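You operate a simulated robot arm through the tools that you are given. There is no shell and no other tool.

Carry out the task below with a simulated robot arm. There is one attempt and no reset: what you move stays moved.

Task
Put things in order on the side bench top. At the end: the teal fat buffer stands where the blue grease tube stood; the grey new buffer stands where the teal block (marked "SQUARE") stood; the blue grease tube stands where the grey new buffer stood; the teal block is in the orange spares crate; the silver roller end is in the blue tray; whatever was shut is shut again. Leave all else as you found it, and nothing knocked over.

Only the result counts: the job must be done as asked and must still hold three seconds after the hand-in. Knocking over, shifting, dropping, spilling or breaking anything else fails it.

Robot
A 6-joint arm with a two-finger gripper, fixed in place. Base frame: the origin is at the foot of the arm, x ahead of it, y to its left, z up; the work surface is at about z = 0. Units: m, rad, N and s.
With the tool pointing down near the work surface it reaches from about 0.24 to 0.62 m from the base axis. Its first joint turns from -1.152 to 1.152 rad. Payload 1.37 kg.
The tool frame sits at the grasp point between the pads (the TCP): z along the fingers, y along the line on which they close. The tips reach 0.022 m beyond it. The gripper opens to 0.092 m. The gripper's body begins 0.065 m behind the TCP.
Orientation is that of the tool frame in the base frame, as a unit quaternion [x, y, z, w]. With the fingers straight down and closing along the base's y, the tool's x points along the base's -x, its y along +y and its z along -z.

Tools
- The arm moves only by the tool move_arm. Its argument "increments" is a list of rows, each a list of 7 numbers: the opening in per cent of the stroke, from 0 (shut) to 100 (fully open), then the shift along the base's x, y, z in units of 150 mm (1.0 is 150 mm), then the turn, a rotation vector about the base's x, y, z in units of 120 degrees (1.0 is 120 degrees). In form: [[jaw, x, y, z, wx, wy, wz], ...]. A call has 1 to 20 rows; each row is the pose to reach, as a shift and turn from the pose commanded when the call began. A call with a number of a shift or a turn outside -1 to 1 is refused whole. Rows are played at 5 a second. More than 0.05 m and 0.15 rad between two rows, or a gripper value outside its range, and nothing of the call is played. A pose out of reach is approached as far as the arm can. The call stops where the force on the tool passes 40 N (or 10 N more than at its start, if that is more) or the arm is blocked; 0.2 s more then pass. Each finger halts on what it meets, pressing with about 26 N; the grip force reading is that of the motor and also rises with nothing between the fingers. The clock runs only during rows and for 0.2 s after the last one: add rows that repeat a pose to give the fingers time. It gives the time, the measured TCP pose, the force on the tool (base axes), the opening and the grip force at its end, in the units of the frame above (readings bear some noise), with the torque about the TCP (base axes, N m) and any sound that the robot's microphone picked up, and new pictures: "views" is both (left out), scene, wrist or none.
- Cameras (640 x 400 px; columns grow to the right, rows downward): "scene" is fixed at [0.0475, -0.4563, 0.567]; the picture's right is [0.51, -0.86, 0.00], its down [-0.63, -0.38, -0.68] and it looks along [0.59, 0.35, -0.73] (base axes); focal length 214 px, centre (320, 200). "wrist" rides on the gripper at [0.071, 0.019, -0.102] in the tool frame; the picture's right is [-0.26, 0.97, 0.00], its down [-0.75, -0.20, -0.62] and it looks along [-0.60, -0.16, 0.78] (tool axes); focal length 280 px, centre (320, 200). There is no depth. A picture from a camera that has moved, and an enlarged one, comes with that camera's place and axes in the base frame and with its lens.
- zoom(camera, box): a new picture of the part [left, top, right, bottom] of that camera's present view, enlarged. The clock stands still meanwhile.
- job_done(): hands the job in; it is judged then, once.

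Places have to be worked out from the pictures, the camera data and where the tool is seen. Open the gripper and draw the arm clear of the work before you hand the job in, unless the task says otherwise.

The tools are called after "Call:" as a command line: name --pt "numbers of a row" for each row, then --argument value for the rest, lists and objects as JSON in quotes. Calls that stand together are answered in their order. move_arm: Moves the arm, as the interface text tells. Its arguments: {"type":"object","properties":{"increments":{"type":"array","items":{"type":"array","items":{"type":"number"}}},"views":{"type":"string","enum":["both","scene","wrist","none"]}},"required":["increments"]} The other tools are called the same way: zoom (camera, box) takes an enlarged picture of a part of a camera's view; job_done () hands the job in.

At the start:

```text
time: 0.0
ee_pos: [0.3063, -0.1702, 0.3743]
tool_rot: [0.0, 1.0, 0.0, 0.001]
wrist_force: [-0.5, -0.4, -0.3]
wrist_torque: [0.0, 0.0, 0.0]
grip_width: 0.0918
finger_force: 0.1
```

scene: 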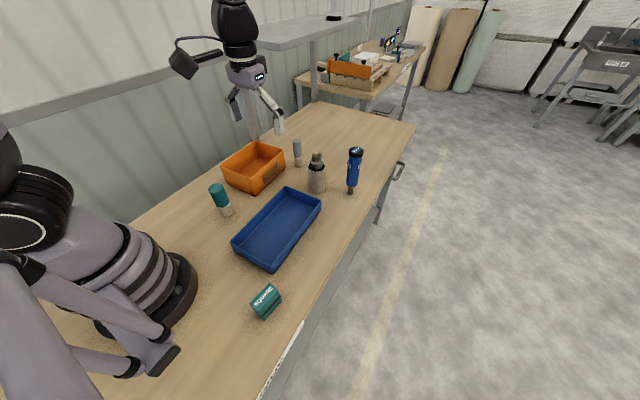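
wrist: 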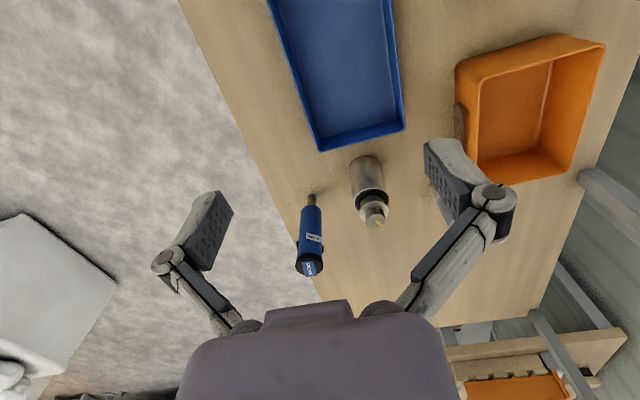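

The scene shows an orange crate, a blue tray, a teal buffer, a teal block, and three upright objects (grey cylinder, silver item, blue tube). I'll zoom in to identify each one before moving.

Call:
zoom --camera "scene" --box '[200, 120, 400, 245]'

Call:
zoom --camera "scene" --box '[200, 220, 360, 320]'

Call:
zoom --camera "wrist" --box '[240, 120, 480, 270]'

Call:
zoom --camera "scene" --box '[300, 20, 440, 110]'

```text
3.20 times, centred on (300, 182) of scene
camera zoom: at [0.0475, -0.4563, 0.567], right [0.51, -0.86, 0.0], down [-0.63, -0.38, -0.68], along [0.59, 0.35, -0.73], focal length 686 px, centre (384, 256)
```

zoom: 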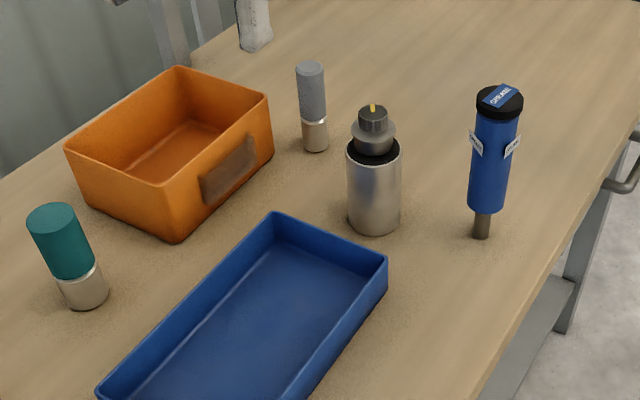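

```text
4.00 times, centred on (280, 270) of scene
camera zoom: at [0.0475, -0.4563, 0.567], right [0.51, -0.86, 0.0], down [-0.63, -0.38, -0.68], along [0.59, 0.35, -0.73], focal length 858 px, centre (480, -80)
```

zoom: 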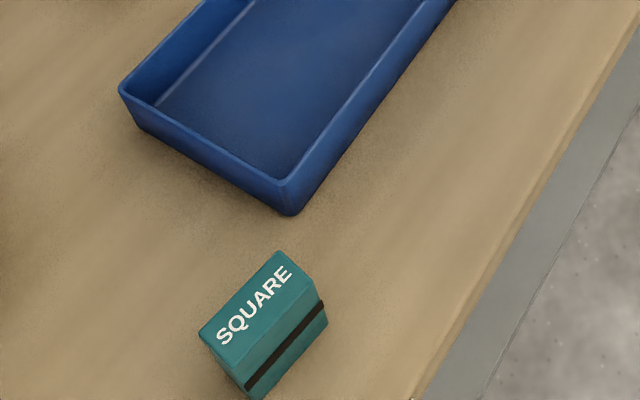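

```text
2.67 times, centred on (360, 195) of wrist
camera zoom: at [0.2366, -0.1494, 0.4752], right [0.26, 0.97, 0.0], down [0.75, -0.2, 0.62], along [0.6, -0.16, -0.78], focal length 748 px, centre (213, 213)
```

zoom: 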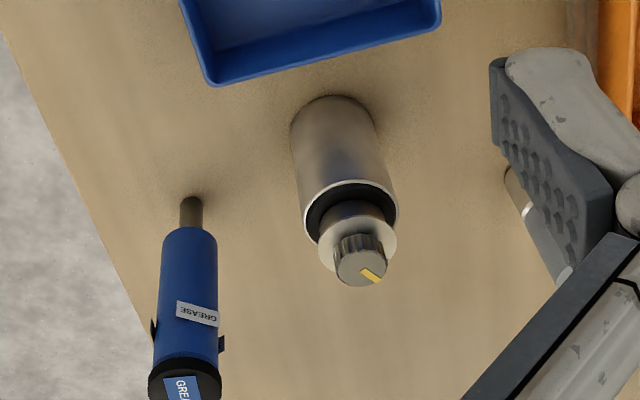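

```text
4.44 times, centred on (370, 65) of scene
camera zoom: at [0.0475, -0.4563, 0.567], right [0.51, -0.86, 0.0], down [-0.63, -0.38, -0.68], along [0.59, 0.35, -0.73], focal length 953 px, centre (98, 800)
```

zoom: 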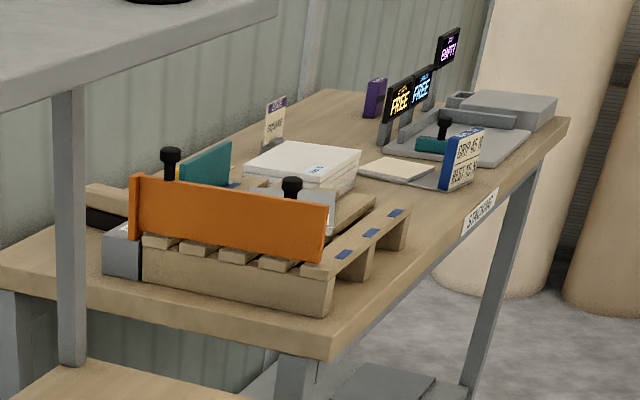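

Layout so far: roller end near (0.545,-0.14), grease tube near (0.59,-0.26), grey buffer near (0.63,0.0), teal buffer near (0.287,0.06), block near (0.125,-0.26). I'll zoom on the block, the grey buffer and the crate and tray to tighten these estimates.

Call:
zoom --camera "scene" --box '[236, 272, 300, 332]'

Call:
zoom --camera "scene" --box '[280, 130, 376, 200]'

Call:
zoom --camera "scene" --box '[200, 130, 328, 275]'

```text
6.67 times, centred on (268, 302) of scene
camera zoom: at [0.0475, -0.4563, 0.567], right [0.51, -0.86, 0.0], down [-0.63, -0.38, -0.68], along [0.59, 0.35, -0.73], focal length 1430 px, centre (667, -480)
```

zoom: 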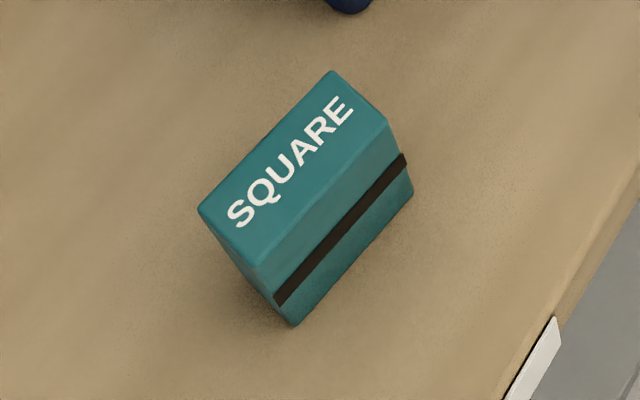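

```text
5.71 times, centred on (328, 165) of scene
camera zoom: at [0.0475, -0.4563, 0.567], right [0.51, -0.86, 0.0], down [-0.63, -0.38, -0.68], along [0.59, 0.35, -0.73], focal length 1226 px, centre (274, 400)
```

zoom: 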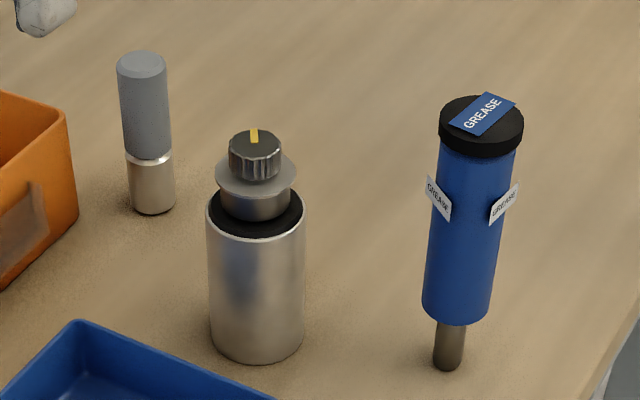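

```text
2.76 times, centred on (264, 202) of scene
camera zoom: at [0.0475, -0.4563, 0.567], right [0.51, -0.86, 0.0], down [-0.63, -0.38, -0.68], along [0.59, 0.35, -0.73], focal length 592 px, centre (474, 193)
```

zoom: 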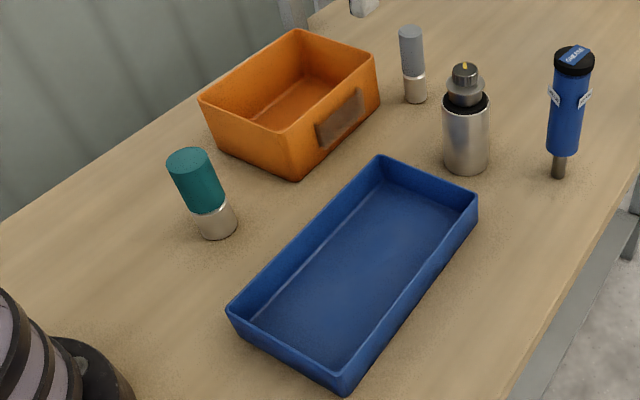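

The block measures roughly 0.058 × 0.029 × 0.07 m, centred near (0.129,-0.2625) with its long axis about -7° from x. I'll move to a hover near it, already turned by -7°, and check it with the wrist camera.

Call:
move_arm --pt "100 -0.18 -0.08 -0.165 0 0 -0.012" --pt "100 -0.36 -0.16 -0.33 0 0 -0.024" --pt "100 -0.54 -0.24 -0.5 0 0 -0.036" --pt "100 -0.72 -0.32 -0.66 0 0 -0.047" --pt "100 -0.907 -0.4 -0.827 0 0 -0.0583" --pt "100 -0.907 -0.4 -0.827 0 0 -0.0583" --views "both"

```text
time: 1.4
ee_pos: [0.1714, -0.2301, 0.2509]
tool_rot: [0.061, 0.998, 0.0, 0.0]
wrist_force: [-0.2, 0.0, 0.7]
wrist_torque: [0.02, 0.0, 0.01]
grip_width: 0.0921
finger_force: 0.1
camera wrist: at [0.1043, -0.2002, 0.3521], right [0.38, 0.93, 0.0], down [0.72, -0.29, 0.62], along [0.58, -0.24, -0.78], focal length 280 px, centre (320, 200)
```

scene: 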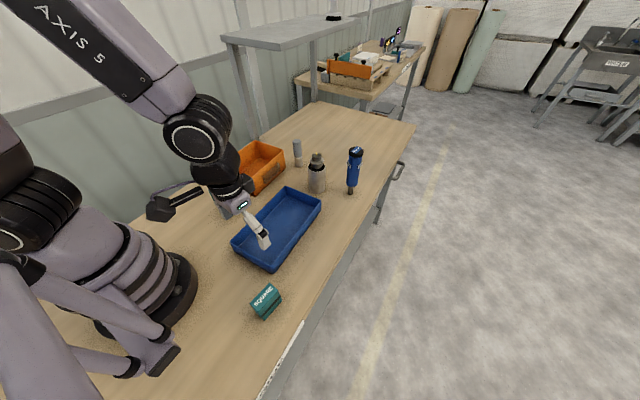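
wrist: 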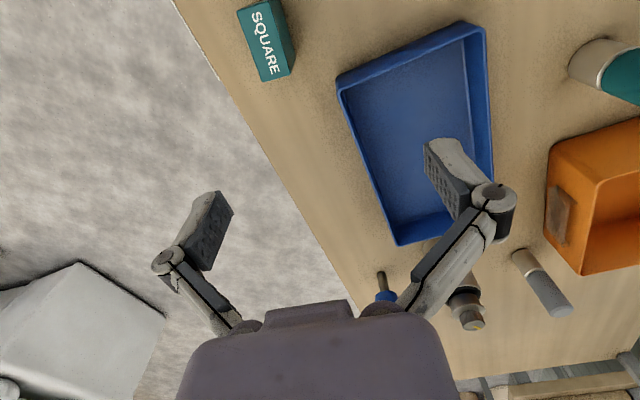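

The wrist view shows the block at its upper left. I'll zoom in there to cross-check its position.

Call:
zoom --camera "wrist" --box '[208, 0, 336, 90]'

Call:
zoom --camera "wrist" --box '[480, 20, 640, 130]'

```text
4.44 times, centred on (272, 45) of wrist
camera zoom: at [0.1043, -0.2002, 0.3521], right [0.38, 0.93, 0.0], down [0.72, -0.29, 0.62], along [0.58, -0.24, -0.78], focal length 1246 px, centre (533, 889)
```

zoom: 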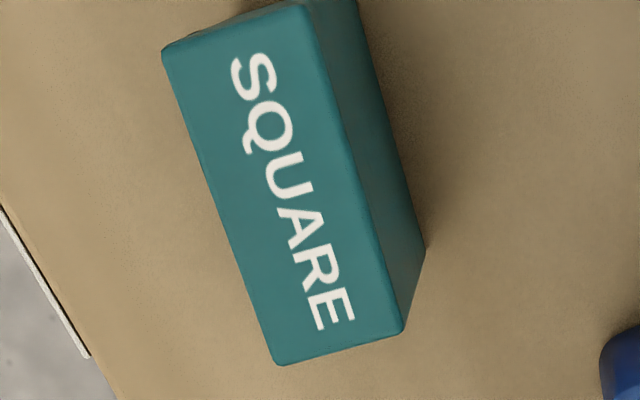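

```text
3.64 times, centred on (560, 75) of wrist
camera zoom: at [0.1043, -0.2002, 0.3521], right [0.38, 0.93, 0.0], down [0.72, -0.29, 0.62], along [0.58, -0.24, -0.78], focal length 1020 px, centre (-553, 654)
```

zoom: 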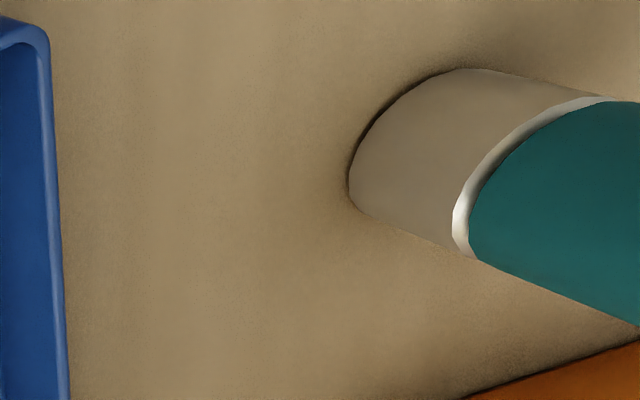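

Both cameras agree on the block: centre about (0.130,-0.264), yaw about -7.5°, top near z = 0.068. I'll lower to just above it with the jaws open.

Call:
move_arm --pt "100 -0.07 -0.06 -0.2 0 0 0" --pt "100 -0.14 -0.12 -0.4 0 0 -0.002" --pt "100 -0.21 -0.18 -0.6 0 0 -0.004" --pt "100 -0.269 -0.225 -0.75 0 0 -0.004" --pt "100 -0.269 -0.225 -0.869 0 0 -0.004" --pt "100 -0.269 -0.225 -0.869 0 0 -0.004" --views "both"

```text
time: 2.8
ee_pos: [0.1316, -0.2631, 0.1189]
tool_rot: [0.065, 0.998, -0.001, -0.001]
wrist_force: [-0.1, -0.3, 0.0]
wrist_torque: [-0.02, -0.01, 0.01]
grip_width: 0.0918
finger_force: 0.1
camera wrist: at [0.0642, -0.2327, 0.2207], right [0.39, 0.92, 0.0], down [0.72, -0.3, 0.63], along [0.58, -0.24, -0.78], focal length 280 px, centre (320, 200)
```

scene: 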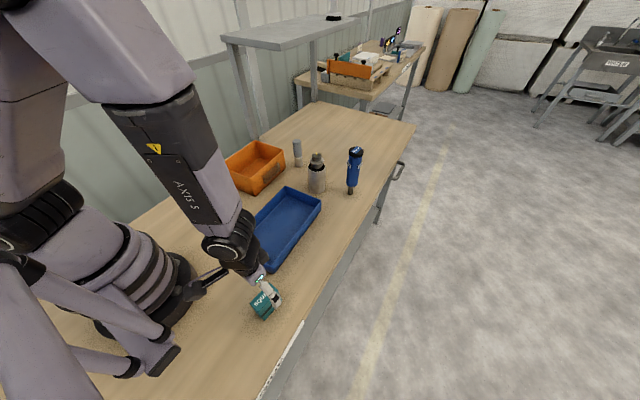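
wrist: 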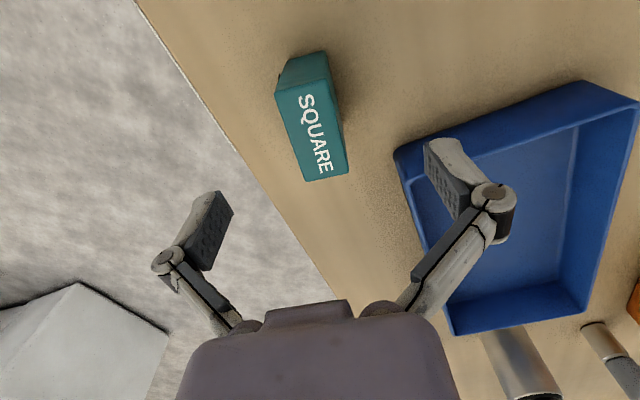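

The block sits between the open fingers. I'll narrow the jaws to about 0.06 m, lower to z ≈ 0.049 and close on it.

Call:
move_arm --pt "65 0 0 0 0 0 0" --pt "65 0 0 -0.15 0 0 0" --pt "65 0 0 -0.3 0 0 0" --pt "65 0 0 -0.4 0 0 0" --pt "65 0 0 -0.467 0 0 0" --pt "65 0 0 -0.467 0 0 0" --pt "0 0 0 -0.467 0 0 0" --pt "0 0 0 -0.467 0 0 0" --pt "0 0 0 -0.467 0 0 0" --pt "0 0 0 -0.467 0 0 0" --pt "0 0 0 -0.467 0 0 0" --views "both"

```text
time: 5.2
ee_pos: [0.1308, -0.2609, 0.0489]
tool_rot: [0.065, 0.998, -0.001, -0.001]
wrist_force: [1.3, -0.7, 0.4]
wrist_torque: [0.01, -0.05, -0.03]
grip_width: 0.0297
finger_force: 25.9
camera wrist: at [0.0636, -0.2325, 0.1505], right [0.39, 0.92, 0.0], down [0.72, -0.3, 0.62], along [0.58, -0.24, -0.78], focal length 280 px, centre (320, 200)
```

scene: 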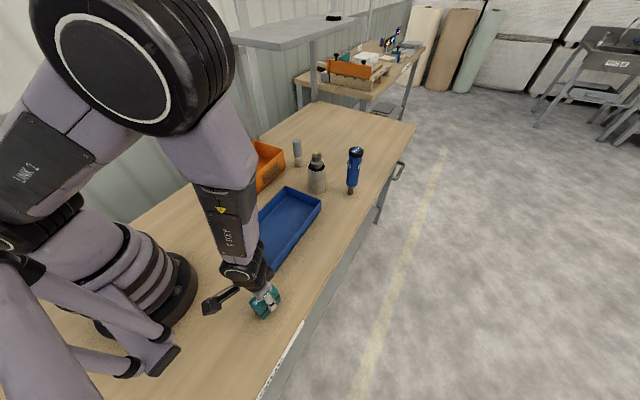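
wrist: 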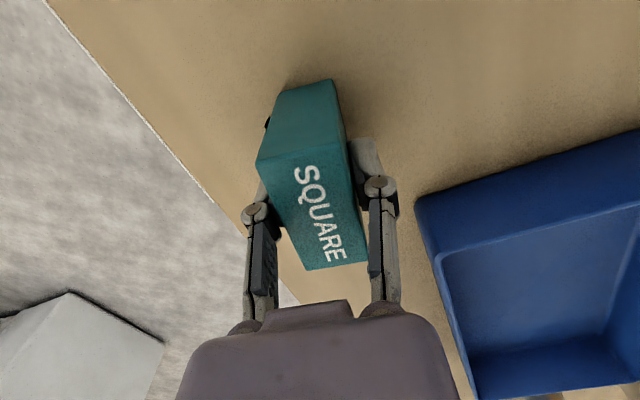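

The block is gripped, with the opening at 0.0297 m. I'll lift it to z ≈ 0.2 and start carrying it diagonally toward the crate.

Call:
move_arm --pt "0 0 0 0.1 0 0 0" --pt "0 0 0 0.25 0 0 0" --pt "0 0 0 0.45 0 0 0" --pt "0 0 0 0.65 0 0 0" --pt "0 0 0 0.85 0 0 0" --pt "0 0 0 1.0 0 0 0" --pt "0 0.15 0.15 1.0 0 0 0" --pt "0 0.32 0.32 1.0 0 0 0" --pt "0 0.49 0.49 1.0 0 0 0.01" --pt "0 0.66 0.66 1.0 0 0 0.02" --pt "0 0.83 0.83 1.0 0 0 0.03" --pt "0 1.0 1.0 1.0 0 0 0.04" --views "none"

Call:
move_arm --pt "0 0.17 0.17 0.05 0 0 0.01" --pt "0 0.34 0.34 0.1 0 0 0.0225" --pt "0 0.51 0.51 0.15 0 0 0.0225" --pt "0 0.68 0.68 0.2 0 0 0.0225" --pt "0 0.84 0.84 0.2 0 0 0.0225" --pt "0 1.0 1.0 0.2 0 0 0.0225" --pt "0 1.0 1.0 0.2 0 0 0.0225" --views "both"

```text
time: 7.8
ee_pos: [0.2808, -0.1117, 0.2004]
tool_rot: [0.024, 1.0, 0.0, -0.001]
wrist_force: [0.6, 0.4, -2.1]
wrist_torque: [0.01, 0.03, -0.02]
grip_width: 0.0293
finger_force: 25.9
```

```text
time: 9.4
ee_pos: [0.4306, 0.036, 0.232]
tool_rot: [0.001, 1.0, -0.001, 0.0]
wrist_force: [-0.1, 0.0, -2.0]
wrist_torque: [0.01, 0.0, -0.02]
grip_width: 0.0293
finger_force: 25.7
camera wrist: at [0.3606, 0.0562, 0.3329], right [0.26, 0.97, 0.0], down [0.75, -0.2, 0.62], along [0.6, -0.16, -0.78], focal length 280 px, centre (320, 200)
```

scene: 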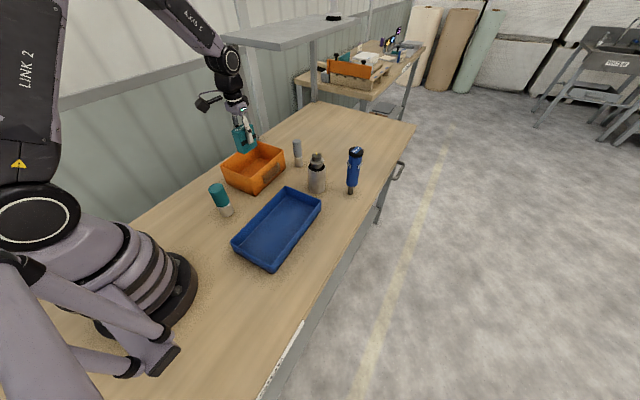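
wrist: 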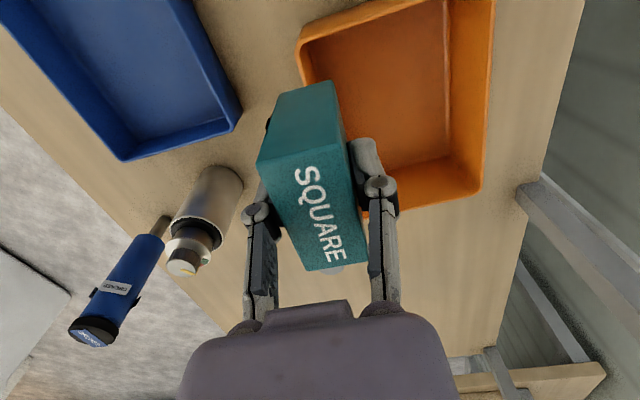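

The load is about 2 N. The crate's rim spans roughly x 0.394–0.589 and y 0.029–0.185, so I'll carry the block over its centre (0.49,0.106) and begin lowering.

Call:
move_arm --pt "0 0.1 0.12 0 0 0 0" --pt "0 0.2 0.24 0 0 0 0" --pt "0 0.3 0.36 0 0 0 0" --pt "0 0.396 0.465 0 0 0 0" --pt "0 0.396 0.465 -0.15 0 0 0" --pt "0 0.396 0.465 -0.35 0 0 0" --pt "0 0.396 0.465 -0.55 0 0 0" --pt "0 0.396 0.465 -0.7 0 0 0" --pt "0 0.396 0.465 -0.85 0 0 0" --pt "0 0.396 0.465 -0.85 0 0 0" --views "both"

```text
time: 11.6
ee_pos: [0.4904, 0.1057, 0.1008]
tool_rot: [0.0, 1.0, 0.001, 0.0]
wrist_force: [0.6, 0.0, -1.4]
wrist_torque: [-0.02, -0.01, 0.02]
grip_width: 0.0297
finger_force: 26.3
camera wrist: at [0.4198, 0.1265, 0.2022], right [0.26, 0.97, 0.0], down [0.75, -0.2, 0.63], along [0.6, -0.16, -0.78], focal length 280 px, centre (320, 200)
```

scene: 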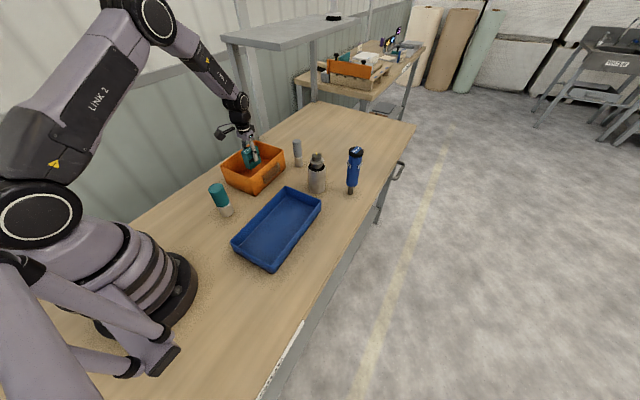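
wrist: 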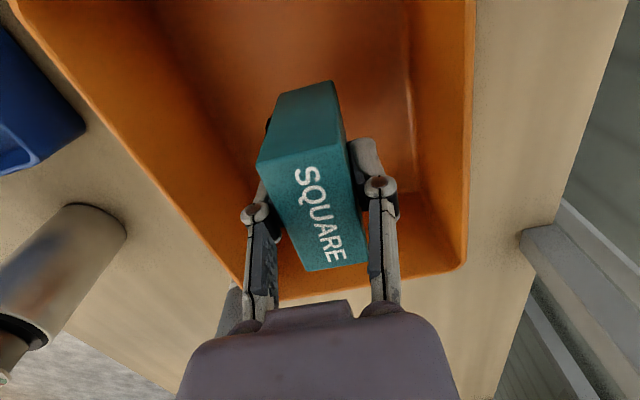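

The block hangs inside the crate. I'll lower it in fine steps until it touches the floor.

Call:
move_arm --pt "0 0 0 -0.1 0 0 0" --pt "0 0 0 -0.2 0 0 0" --pt "0 0 0 -0.27 0 0 0" --pt "0 0 0 -0.29 0 0 0" --pt "0 0 0 -0.3 0 0 0" --pt "0 0 0 -0.31 0 0 0" --pt "0 0 0 -0.317 0 0 0" --pt "0 0 0 -0.317 0 0 0" --views "none"

```text
time: 13.4
ee_pos: [0.4892, 0.1067, 0.0547]
tool_rot: [0.0, 1.0, 0.001, 0.0]
wrist_force: [0.1, 0.1, -1.2]
wrist_torque: [0.02, 0.0, -0.02]
grip_width: 0.0295
finger_force: 25.9
```

No clear contact yet, so I'll step down a millimetre at a time.

Call:
move_arm --pt "0 0 0 -0.007 0 0 0" --pt "0 0 0 -0.014 0 0 0" --pt "0 0 0 -0.014 0 0 0" --views "none"

```text
time: 14.2
ee_pos: [0.4896, 0.1071, 0.052]
tool_rot: [0.001, 1.0, 0.0, 0.0]
wrist_force: [-2.2, 0.2, 4.7]
wrist_torque: [-0.01, 0.1, 0.0]
grip_width: 0.0293
finger_force: 25.8
```

The upward force of 4.7 N shows the block is resting on the crate floor. I'll open the jaws partway, pause, then lift straight out.

Call:
move_arm --pt "60 0 0 0.005 0 0 0" --pt "60 0 0 0.005 0 0 0" --pt "60 0 0 0.005 0 0 0" --pt "60 0 0 0.1 0 0 0" --pt "60 0 0 0.3 0 0 0" --pt "60 0 0 0.5 0 0 0" --pt "60 0 0 0.75 0 0 0" --pt "60 0 0 1.0 0 0 0" --pt "60 0 0 1.0 0 0 0" --views "both"

```text
time: 16.2
ee_pos: [0.4918, 0.1052, 0.2019]
tool_rot: [-0.001, 1.0, 0.0, 0.0]
wrist_force: [0.1, 0.2, 0.2]
wrist_torque: [0.0, -0.01, 0.01]
grip_width: 0.0553
finger_force: 0.0
camera wrist: at [0.4201, 0.1269, 0.3039], right [0.26, 0.97, 0.0], down [0.75, -0.2, 0.62], along [0.6, -0.16, -0.78], focal length 280 px, centre (320, 200)
```

scene: 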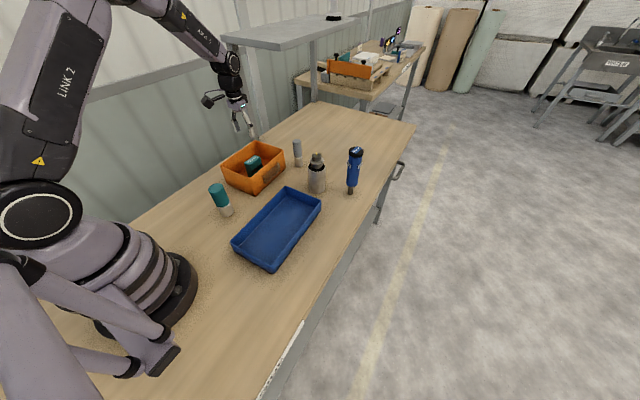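
wrist: 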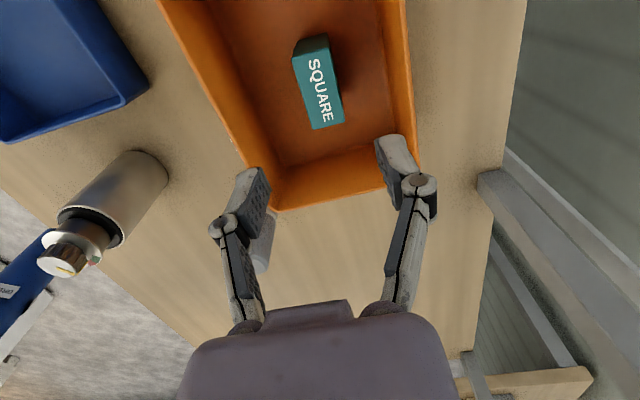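

The block now stands upright in the crate. Next is the grey buffer near (0.63,0.0), at the edge of reach, so I'll move above it and see how far out the arm gets.

Call:
move_arm --pt "60 0.1 -0.2 0 0 0 0" --pt "60 0.25 -0.4 0 0 0 0" --pt "60 0.4 -0.6 0 0 0 0" --pt "60 0.6 -0.707 0 0 0 0" --pt "60 0.8 -0.707 0 0 0 0" --pt "60 0.925 -0.707 0 0 0 0" --pt "60 0.925 -0.707 0 0 0 0" --views "both"

```text
time: 17.8
ee_pos: [0.6297, 0.0025, 0.2031]
tool_rot: [0.0, 1.0, 0.0, 0.0]
wrist_force: [-0.4, 0.8, -0.6]
wrist_torque: [-0.02, 0.0, 0.03]
grip_width: 0.0552
finger_force: 0.0
camera wrist: at [0.559, 0.0223, 0.304], right [0.26, 0.97, 0.0], down [0.75, -0.2, 0.62], along [0.6, -0.16, -0.78], focal length 280 px, centre (320, 200)
```

scene: 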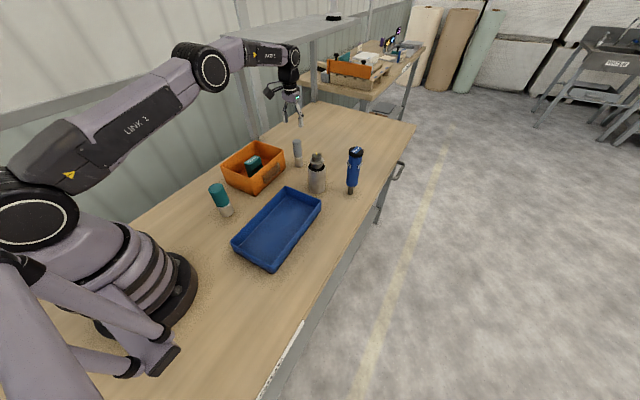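
wrist: 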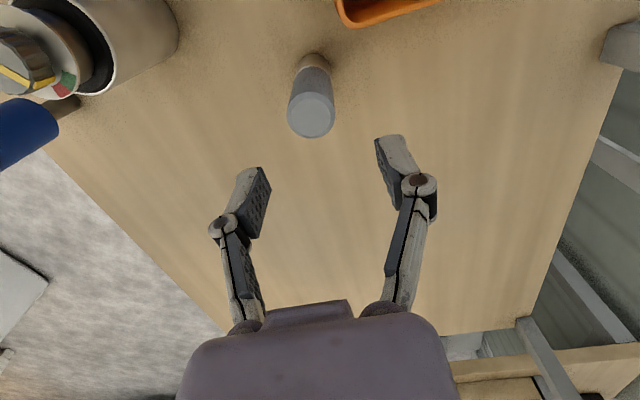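

The arm reaches x = 0.63 at z = 0.2. I'll zoom on the grey buffer to refine its position.

Call:
zoom --camera "wrist" --box '[264, 40, 360, 145]'

Call:
zoom --camera "scene" --box '[270, 95, 334, 175]'

Call:
zoom --camera "wrist" --box '[0, 0, 180, 180]'

```text
3.81 times, centred on (312, 92) of wrist
camera zoom: at [0.559, 0.0223, 0.304], right [0.26, 0.97, 0.0], down [0.75, -0.2, 0.62], along [0.6, -0.16, -0.78], focal length 1068 px, centre (350, 610)
```

zoom: 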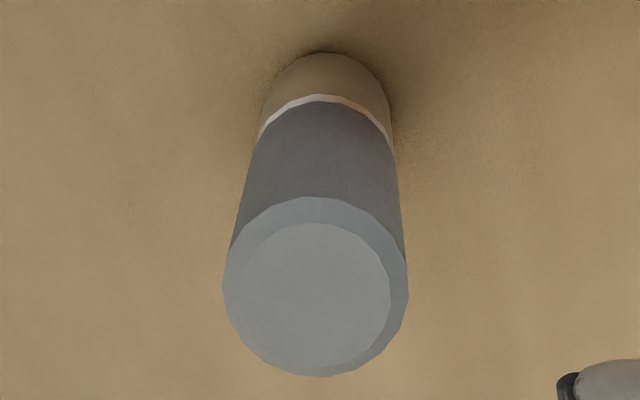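

```text
5.00 times, centred on (302, 135) of scene
camera zoom: at [0.0475, -0.4563, 0.567], right [0.51, -0.86, 0.0], down [-0.63, -0.38, -0.68], along [0.59, 0.35, -0.73], focal length 1072 px, centre (410, 525)
```

zoom: 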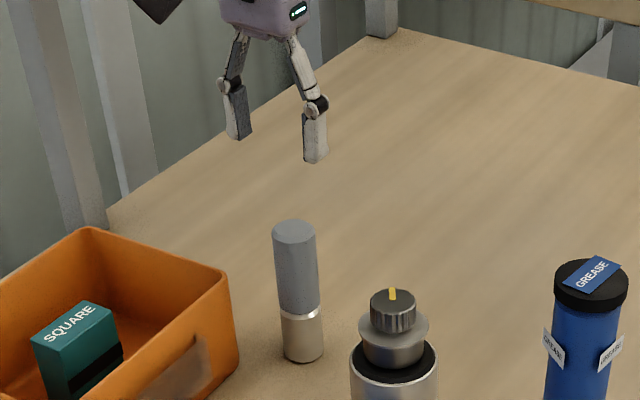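

```text
2.22 times, centred on (90, 90) of wrist
camera zoom: at [0.559, 0.0223, 0.304], right [0.26, 0.97, 0.0], down [0.75, -0.2, 0.62], along [0.6, -0.16, -0.78], focal length 623 px, centre (831, 444)
```

zoom: 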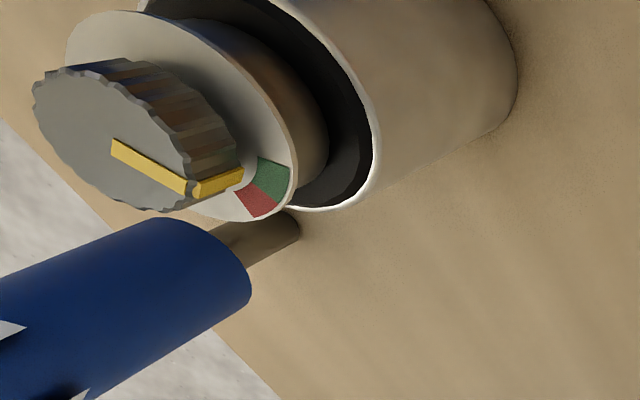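

The grey buffer is at about (0.631,-0.003), 0.034 m in diameter and 0.115 m tall. I'll lower until the tips are just above its top, then check alignment and reach.

Call:
move_arm --pt "65 0.02 -0.02 -0.1 0 0 0" --pt "65 0.02 -0.02 -0.25 0 0 0" --pt "65 0.02 -0.02 -0.39 0 0 0" --pt "65 0.02 -0.02 -0.39 0 0 0" --views "both"

Call:
zoom --camera "scene" --box '[270, 105, 334, 175]'

```text
time: 18.8
ee_pos: [0.6333, -0.0014, 0.1416]
tool_rot: [0.0, 1.0, 0.0, 0.0]
wrist_force: [-0.1, 1.1, 0.1]
wrist_torque: [0.0, 0.01, 0.01]
grip_width: 0.0598
finger_force: 0.1
camera wrist: at [0.563, 0.0188, 0.244], right [0.26, 0.97, 0.0], down [0.75, -0.2, 0.63], along [0.6, -0.16, -0.78], focal length 280 px, centre (320, 200)
```

scene: 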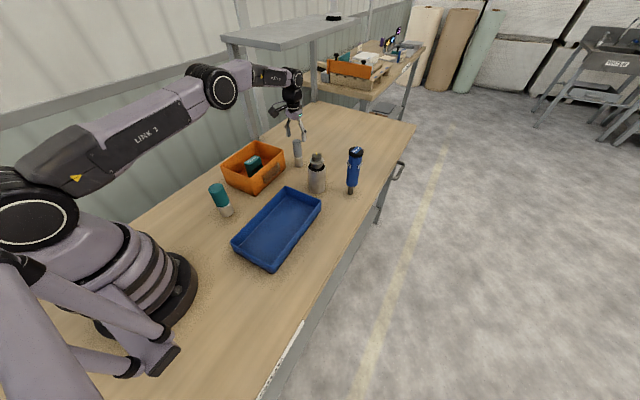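
wrist: 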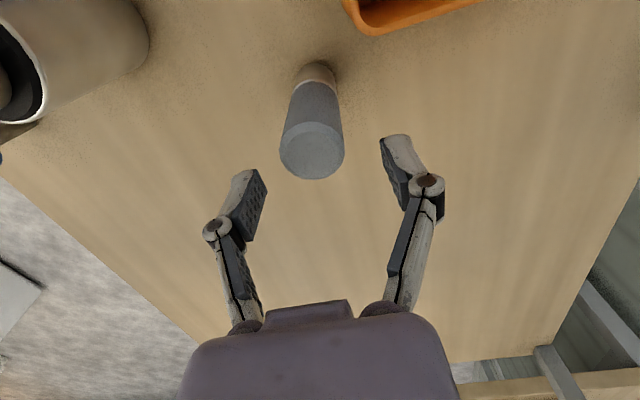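

```text
5.71 times, centred on (302, 140) of scene
camera zoom: at [0.0475, -0.4563, 0.567], right [0.51, -0.86, 0.0], down [-0.63, -0.38, -0.68], along [0.59, 0.35, -0.73], focal length 1226 px, centre (423, 543)
```

zoom: 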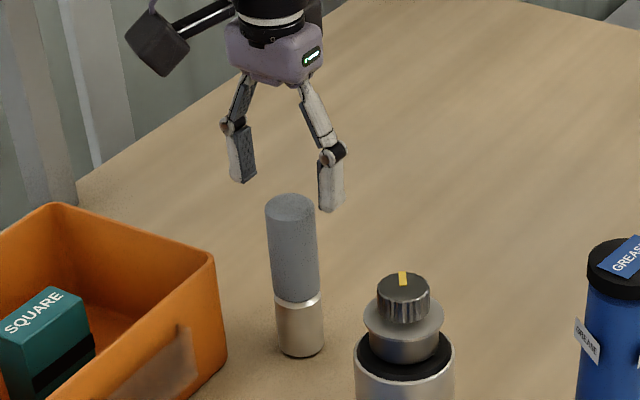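

The buffer sits about 3 mm nearer and 2 mm to the right of the TCP. I'll correct for that, lower to z ≈ 0.076 and close gently.

Call:
move_arm --pt "65 -0.013 -0.015 -0.1 0 0 0" --pt "65 -0.013 -0.015 -0.22 0 0 0" --pt "65 -0.013 -0.015 -0.34 0 0 0" --pt "65 -0.013 -0.015 -0.455 0 0 0" --pt "65 -0.013 -0.015 -0.455 0 0 0" --views "both"

```text
time: 20.0
ee_pos: [0.6299, -0.0041, 0.0743]
tool_rot: [0.001, 1.0, 0.0, 0.0]
wrist_force: [0.4, -0.2, -0.4]
wrist_torque: [-0.04, 0.01, 0.02]
grip_width: 0.0598
finger_force: 0.1
camera wrist: at [0.5594, 0.0159, 0.1772], right [0.26, 0.97, 0.0], down [0.75, -0.2, 0.63], along [0.6, -0.16, -0.78], focal length 280 px, centre (320, 200)
```

scene: 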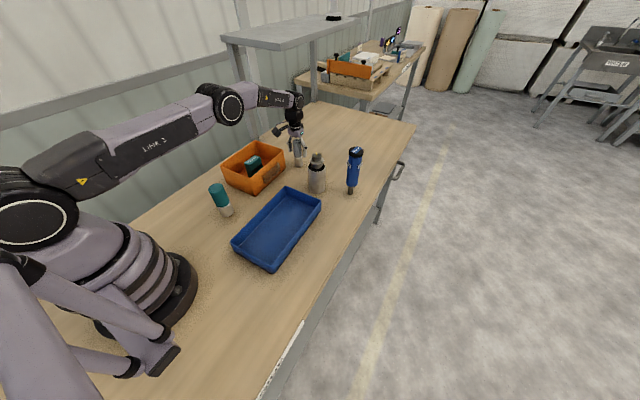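
wrist: 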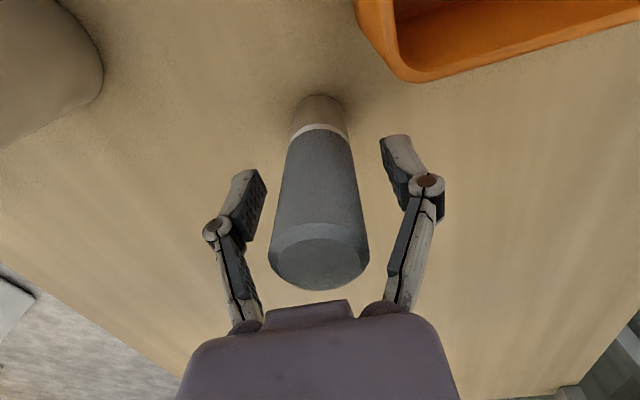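

The fingers straddle the buffer. I'll close the gripper.

Call:
move_arm --pt "0 0 0 0 0 0 0" --pt "0 0 0 0 0 0 0" --pt "0 0 0 0 0 0 0" --pt "0 0 0 0 0 0 0" --pt "0 0 0 0 0 0 0" --views "both"

```text
time: 21.2
ee_pos: [0.6291, -0.0051, 0.0758]
tool_rot: [-0.001, 1.0, -0.001, 0.0]
wrist_force: [-0.8, -0.7, 0.4]
wrist_torque: [-0.02, 0.02, 0.0]
grip_width: 0.0331
finger_force: 25.9
camera wrist: at [0.5594, 0.0159, 0.1775], right [0.26, 0.97, 0.0], down [0.75, -0.2, 0.63], along [0.6, -0.16, -0.78], focal length 280 px, centre (320, 200)
```

scene: 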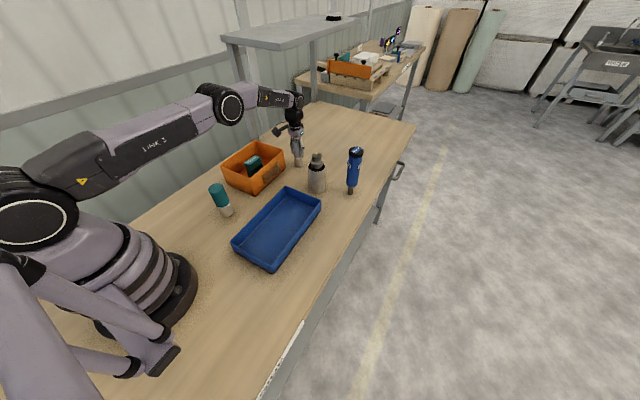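
wrist: 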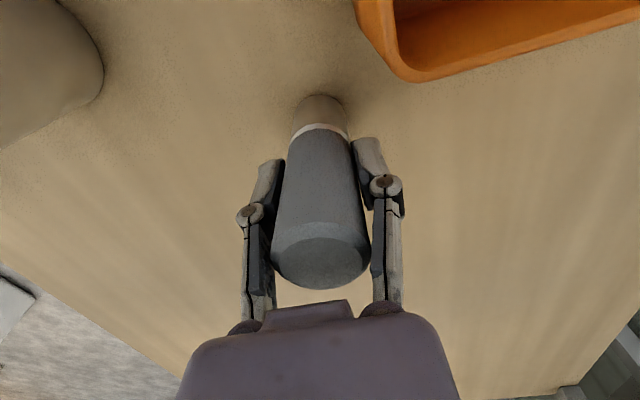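

The buffer is gripped, with the opening at 0.033 m. I'll lift it and carry it toward the block's old place at (0.130,-0.263).

Call:
move_arm --pt "0 0 0 0.07 0 0 0" --pt "0 0 0 0.2 0 0 0" --pt "0 0 0 0.4 0 0 0" --pt "0 0 0 0.6 0 0 0" --pt "0 0 0 0.8 0 0 0" --pt "0 0 0 1.0 0 0 0" --pt "0 -0.2 -0.1 1.0 0 0 0" --pt "0 -0.4 -0.2 1.0 0 0 0" --pt "0 -0.6 -0.3 1.0 0 0 0" --pt "0 -0.8 -0.4 1.0 0 0 0" --pt "0 -1.0 -0.5 1.0 0 0 0" --views "scene"

Call:
move_arm --pt "0 -0.2 -0.1 0 0 0 0" --pt "0 -0.4 -0.2 0 0 0 0" --pt "0 -0.6 -0.3 0 0 0 0" --pt "0 -0.8 -0.4 0 0 0 0" --pt "0 -1.0 -0.5 0 0 0 0" --views "none"

Call:
move_arm --pt "0 -0.2 -0.1 0 0 0 0" --pt "0 -0.4 -0.2 0 0 0 0" --pt "0 -0.6 -0.3 0 0 0 0" --pt "0 -0.8 -0.4 0 0 0 0" --pt "0 -1.0 -0.5 0 0 0 0" --pt "0 -1.0 -0.5 0 0 0 0" --views "both"

```text
time: 23.6
ee_pos: [0.4797, -0.0798, 0.2276]
tool_rot: [0.0, 1.0, 0.0, -0.001]
wrist_force: [0.7, 0.3, -2.4]
wrist_torque: [-0.01, -0.01, 0.01]
grip_width: 0.0332
finger_force: 26.1
```

scene: 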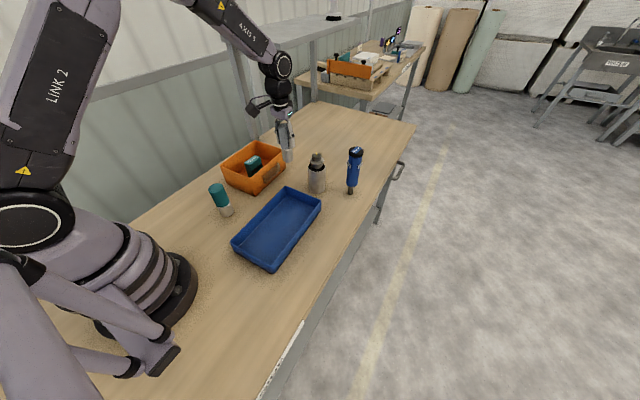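

```text
time: 24.8
ee_pos: [0.3279, -0.1569, 0.2265]
tool_rot: [0.001, 1.0, 0.0, 0.0]
wrist_force: [-0.5, 0.6, -2.0]
wrist_torque: [0.03, 0.02, 0.0]
grip_width: 0.0332
finger_force: 26.1
```

```text
time: 26.2
ee_pos: [0.1792, -0.2311, 0.2284]
tool_rot: [0.001, 1.0, 0.0, 0.0]
wrist_force: [-0.4, 0.6, -3.1]
wrist_torque: [0.03, 0.0, -0.03]
grip_width: 0.0333
finger_force: 25.7
camera wrist: at [0.1082, -0.2098, 0.3282], right [0.26, 0.97, 0.0], down [0.75, -0.2, 0.63], along [0.6, -0.16, -0.78], focal length 280 px, centre (320, 200)
```

scene: 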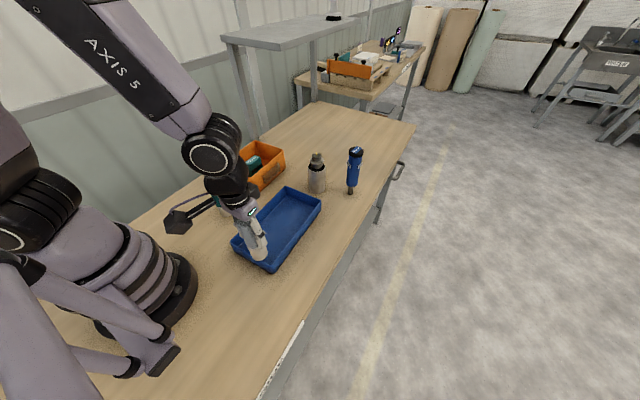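
wrist: 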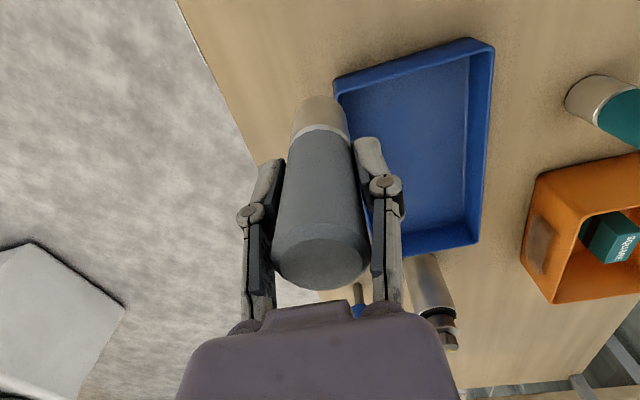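

I'm above the tray's edge with a load of about 2.5 N. I'll move over the block's old place and lower until just above the bench.

Call:
move_arm --pt "0 -0.11 -0.073 0 0 0 0" --pt "0 -0.22 -0.147 0 0 0 0" --pt "0 -0.331 -0.22 0 0 0 0" --pt "0 -0.331 -0.22 -0.15 0 0 0" --pt "0 -0.331 -0.22 -0.35 0 0 0" --pt "0 -0.331 -0.22 -0.55 0 0 0" --pt "0 -0.331 -0.22 -0.75 0 0 0" --pt "0 -0.331 -0.22 -0.88 0 0 0" --pt "0 -0.331 -0.22 -0.95 0 0 0" --pt "0 -0.331 -0.22 -0.97 0 0 0" --pt "0 -0.331 -0.22 -0.98 0 0 0" --pt "0 -0.331 -0.22 -0.98 0 0 0" --views "both"

```text
time: 28.8
ee_pos: [0.1303, -0.2643, 0.0784]
tool_rot: [0.0, 1.0, 0.0, -0.001]
wrist_force: [-0.3, 0.1, -1.6]
wrist_torque: [0.05, 0.03, -0.01]
grip_width: 0.033
finger_force: 25.6
camera wrist: at [0.0605, -0.2433, 0.1802], right [0.26, 0.97, 0.0], down [0.75, -0.2, 0.62], along [0.6, -0.16, -0.78], focal length 280 px, centre (320, 200)
```

scene: 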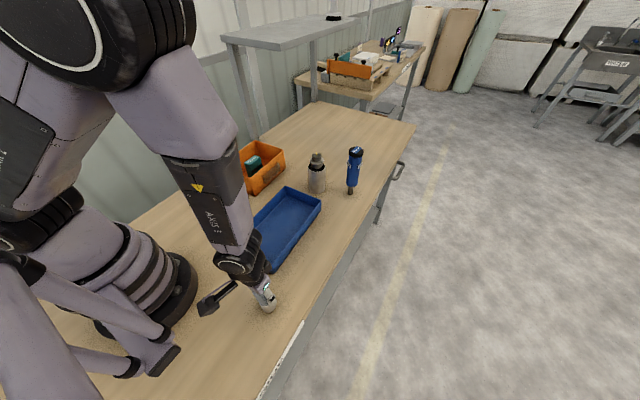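
wrist: 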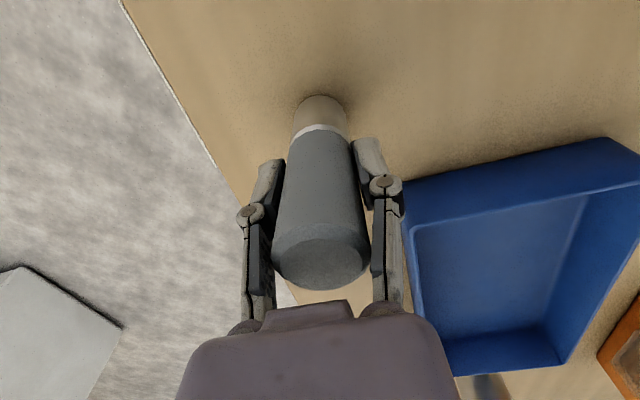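

The buffer's base is about 3 mm above the bench. I'll step down gently to contact.

Call:
move_arm --pt "0 0 0 -0.007 0 0 0" --pt "0 0 0 -0.013 0 0 0" --pt "0 0 0 -0.019 0 0 0" --pt "0 0 0 -0.019 0 0 0" --views "none"

```text
time: 29.8
ee_pos: [0.1296, -0.2629, 0.0751]
tool_rot: [0.0, 1.0, -0.001, -0.001]
wrist_force: [-1.0, -0.8, 11.8]
wrist_torque: [0.11, -0.02, 0.02]
grip_width: 0.0332
finger_force: 26.2
```

It is pressing at 11.8 N, so it's firmly down. I'll ease up by under a millimetre, open, wait, then retreat straight up.

Call:
move_arm --pt "0 0 0 0.005 0 0 0" --pt "0 0 0 0.005 0 0 0" --pt "70 0 0 0.005 0 0 0" --pt "70 0 0 0.005 0 0 0" --pt "70 0 0 0.005 0 0 0" --pt "70 0 0 0.005 0 0 0" --pt "70 0 0 0.1 0 0 0" --pt "70 0 0 0.25 0 0 0" --pt "70 0 0 0.45 0 0 0" --pt "70 0 0 0.7 0 0 0" --pt "70 0 0 1.0 0 0 0" --pt "70 0 0 1.0 0 0 0" --views "both"

```text
time: 32.4
ee_pos: [0.1298, -0.2631, 0.2278]
tool_rot: [0.0, 1.0, -0.001, -0.001]
wrist_force: [-0.5, -0.3, 0.2]
wrist_torque: [-0.01, 0.01, -0.03]
grip_width: 0.0642
finger_force: 0.0
camera wrist: at [0.0596, -0.2415, 0.3291], right [0.26, 0.97, 0.0], down [0.75, -0.2, 0.62], along [0.6, -0.16, -0.78], focal length 280 px, centre (320, 200)
```

scene: 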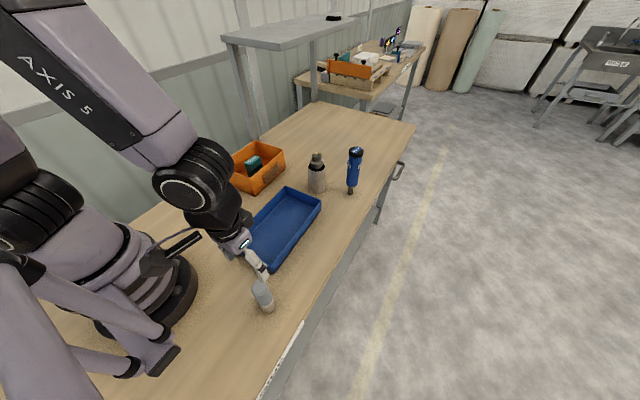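
wrist: 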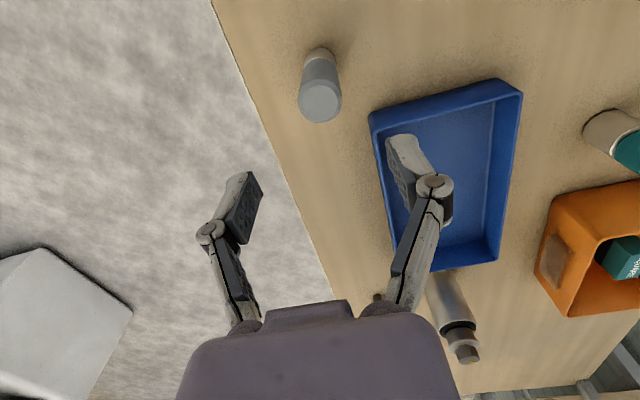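

The grey buffer stands upright at the block's old spot. Now the grease tube: I'll move toward it at a height above its top to inspect the tags and where to grip.

Call:
move_arm --pt "70 0.3 0 0.05 0 0 0" --pt "70 0.6 0 0.1 0 0 0" --pt "70 0.8 0 0.12 0 0 0" --pt "70 1.0 0 0.15 0 0 0" --views "none"

Call:
move_arm --pt "70 0.3 0 0 0 0 0" --pt "70 0.6 0 0 0 0 0" --pt "70 0.8 0 0 0 0 0" --pt "70 1.0 0 0 0 0 0" --pt "70 1.0 0 0 0 0 0" --views "both"

```text
time: 33.4
ee_pos: [0.2787, -0.2635, 0.2488]
tool_rot: [0.0, 1.0, 0.0, 0.001]
wrist_force: [0.0, 0.2, 0.5]
wrist_torque: [0.04, 0.0, 0.0]
grip_width: 0.0643
finger_force: 0.0
```

```text
time: 34.6
ee_pos: [0.4286, -0.2622, 0.2473]
tool_rot: [0.001, 1.0, 0.001, 0.0]
wrist_force: [0.5, 0.8, 0.7]
wrist_torque: [-0.03, -0.05, 0.0]
grip_width: 0.0644
finger_force: 0.1
camera wrist: at [0.3581, -0.2418, 0.3482], right [0.26, 0.97, 0.0], down [0.75, -0.2, 0.62], along [0.6, -0.16, -0.78], focal length 280 px, centre (320, 200)
```

scene: 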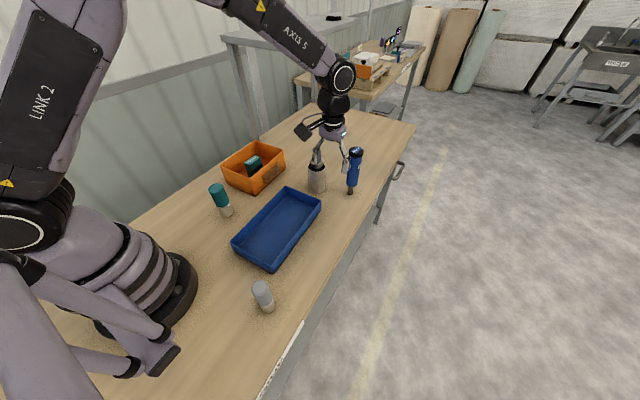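
wrist: 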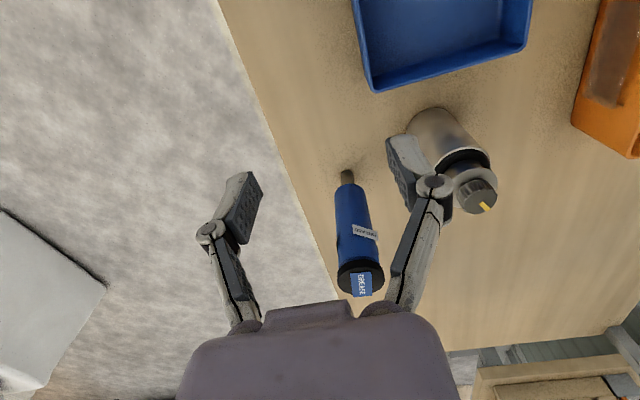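

Call:
zoom --camera "wrist" --box '[296, 160, 424, 305]'

Call:
zoom --camera "scene" --box '[325, 135, 389, 205]'

```text
2.76 times, centred on (360, 232) of wrist
camera zoom: at [0.3581, -0.2418, 0.3482], right [0.26, 0.97, 0.0], down [0.75, -0.2, 0.62], along [0.6, -0.16, -0.78], focal length 774 px, centre (210, 110)
```

zoom: 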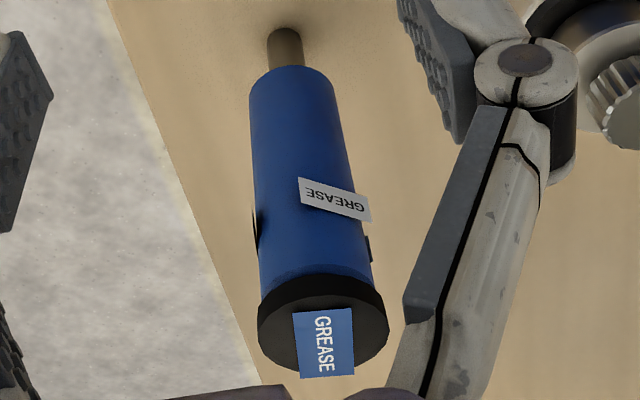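

```text
5.71 times, centred on (357, 170) of scene
camera zoom: at [0.0476, -0.4563, 0.567], right [0.51, -0.86, 0.0], down [-0.63, -0.38, -0.68], along [0.59, 0.35, -0.73], focal length 1226 px, centre (109, 371)
```

zoom: 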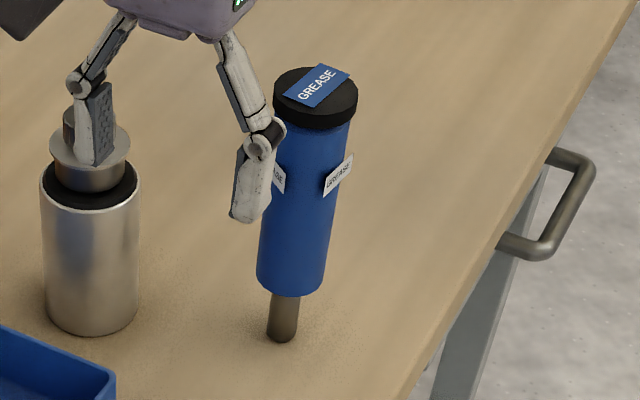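

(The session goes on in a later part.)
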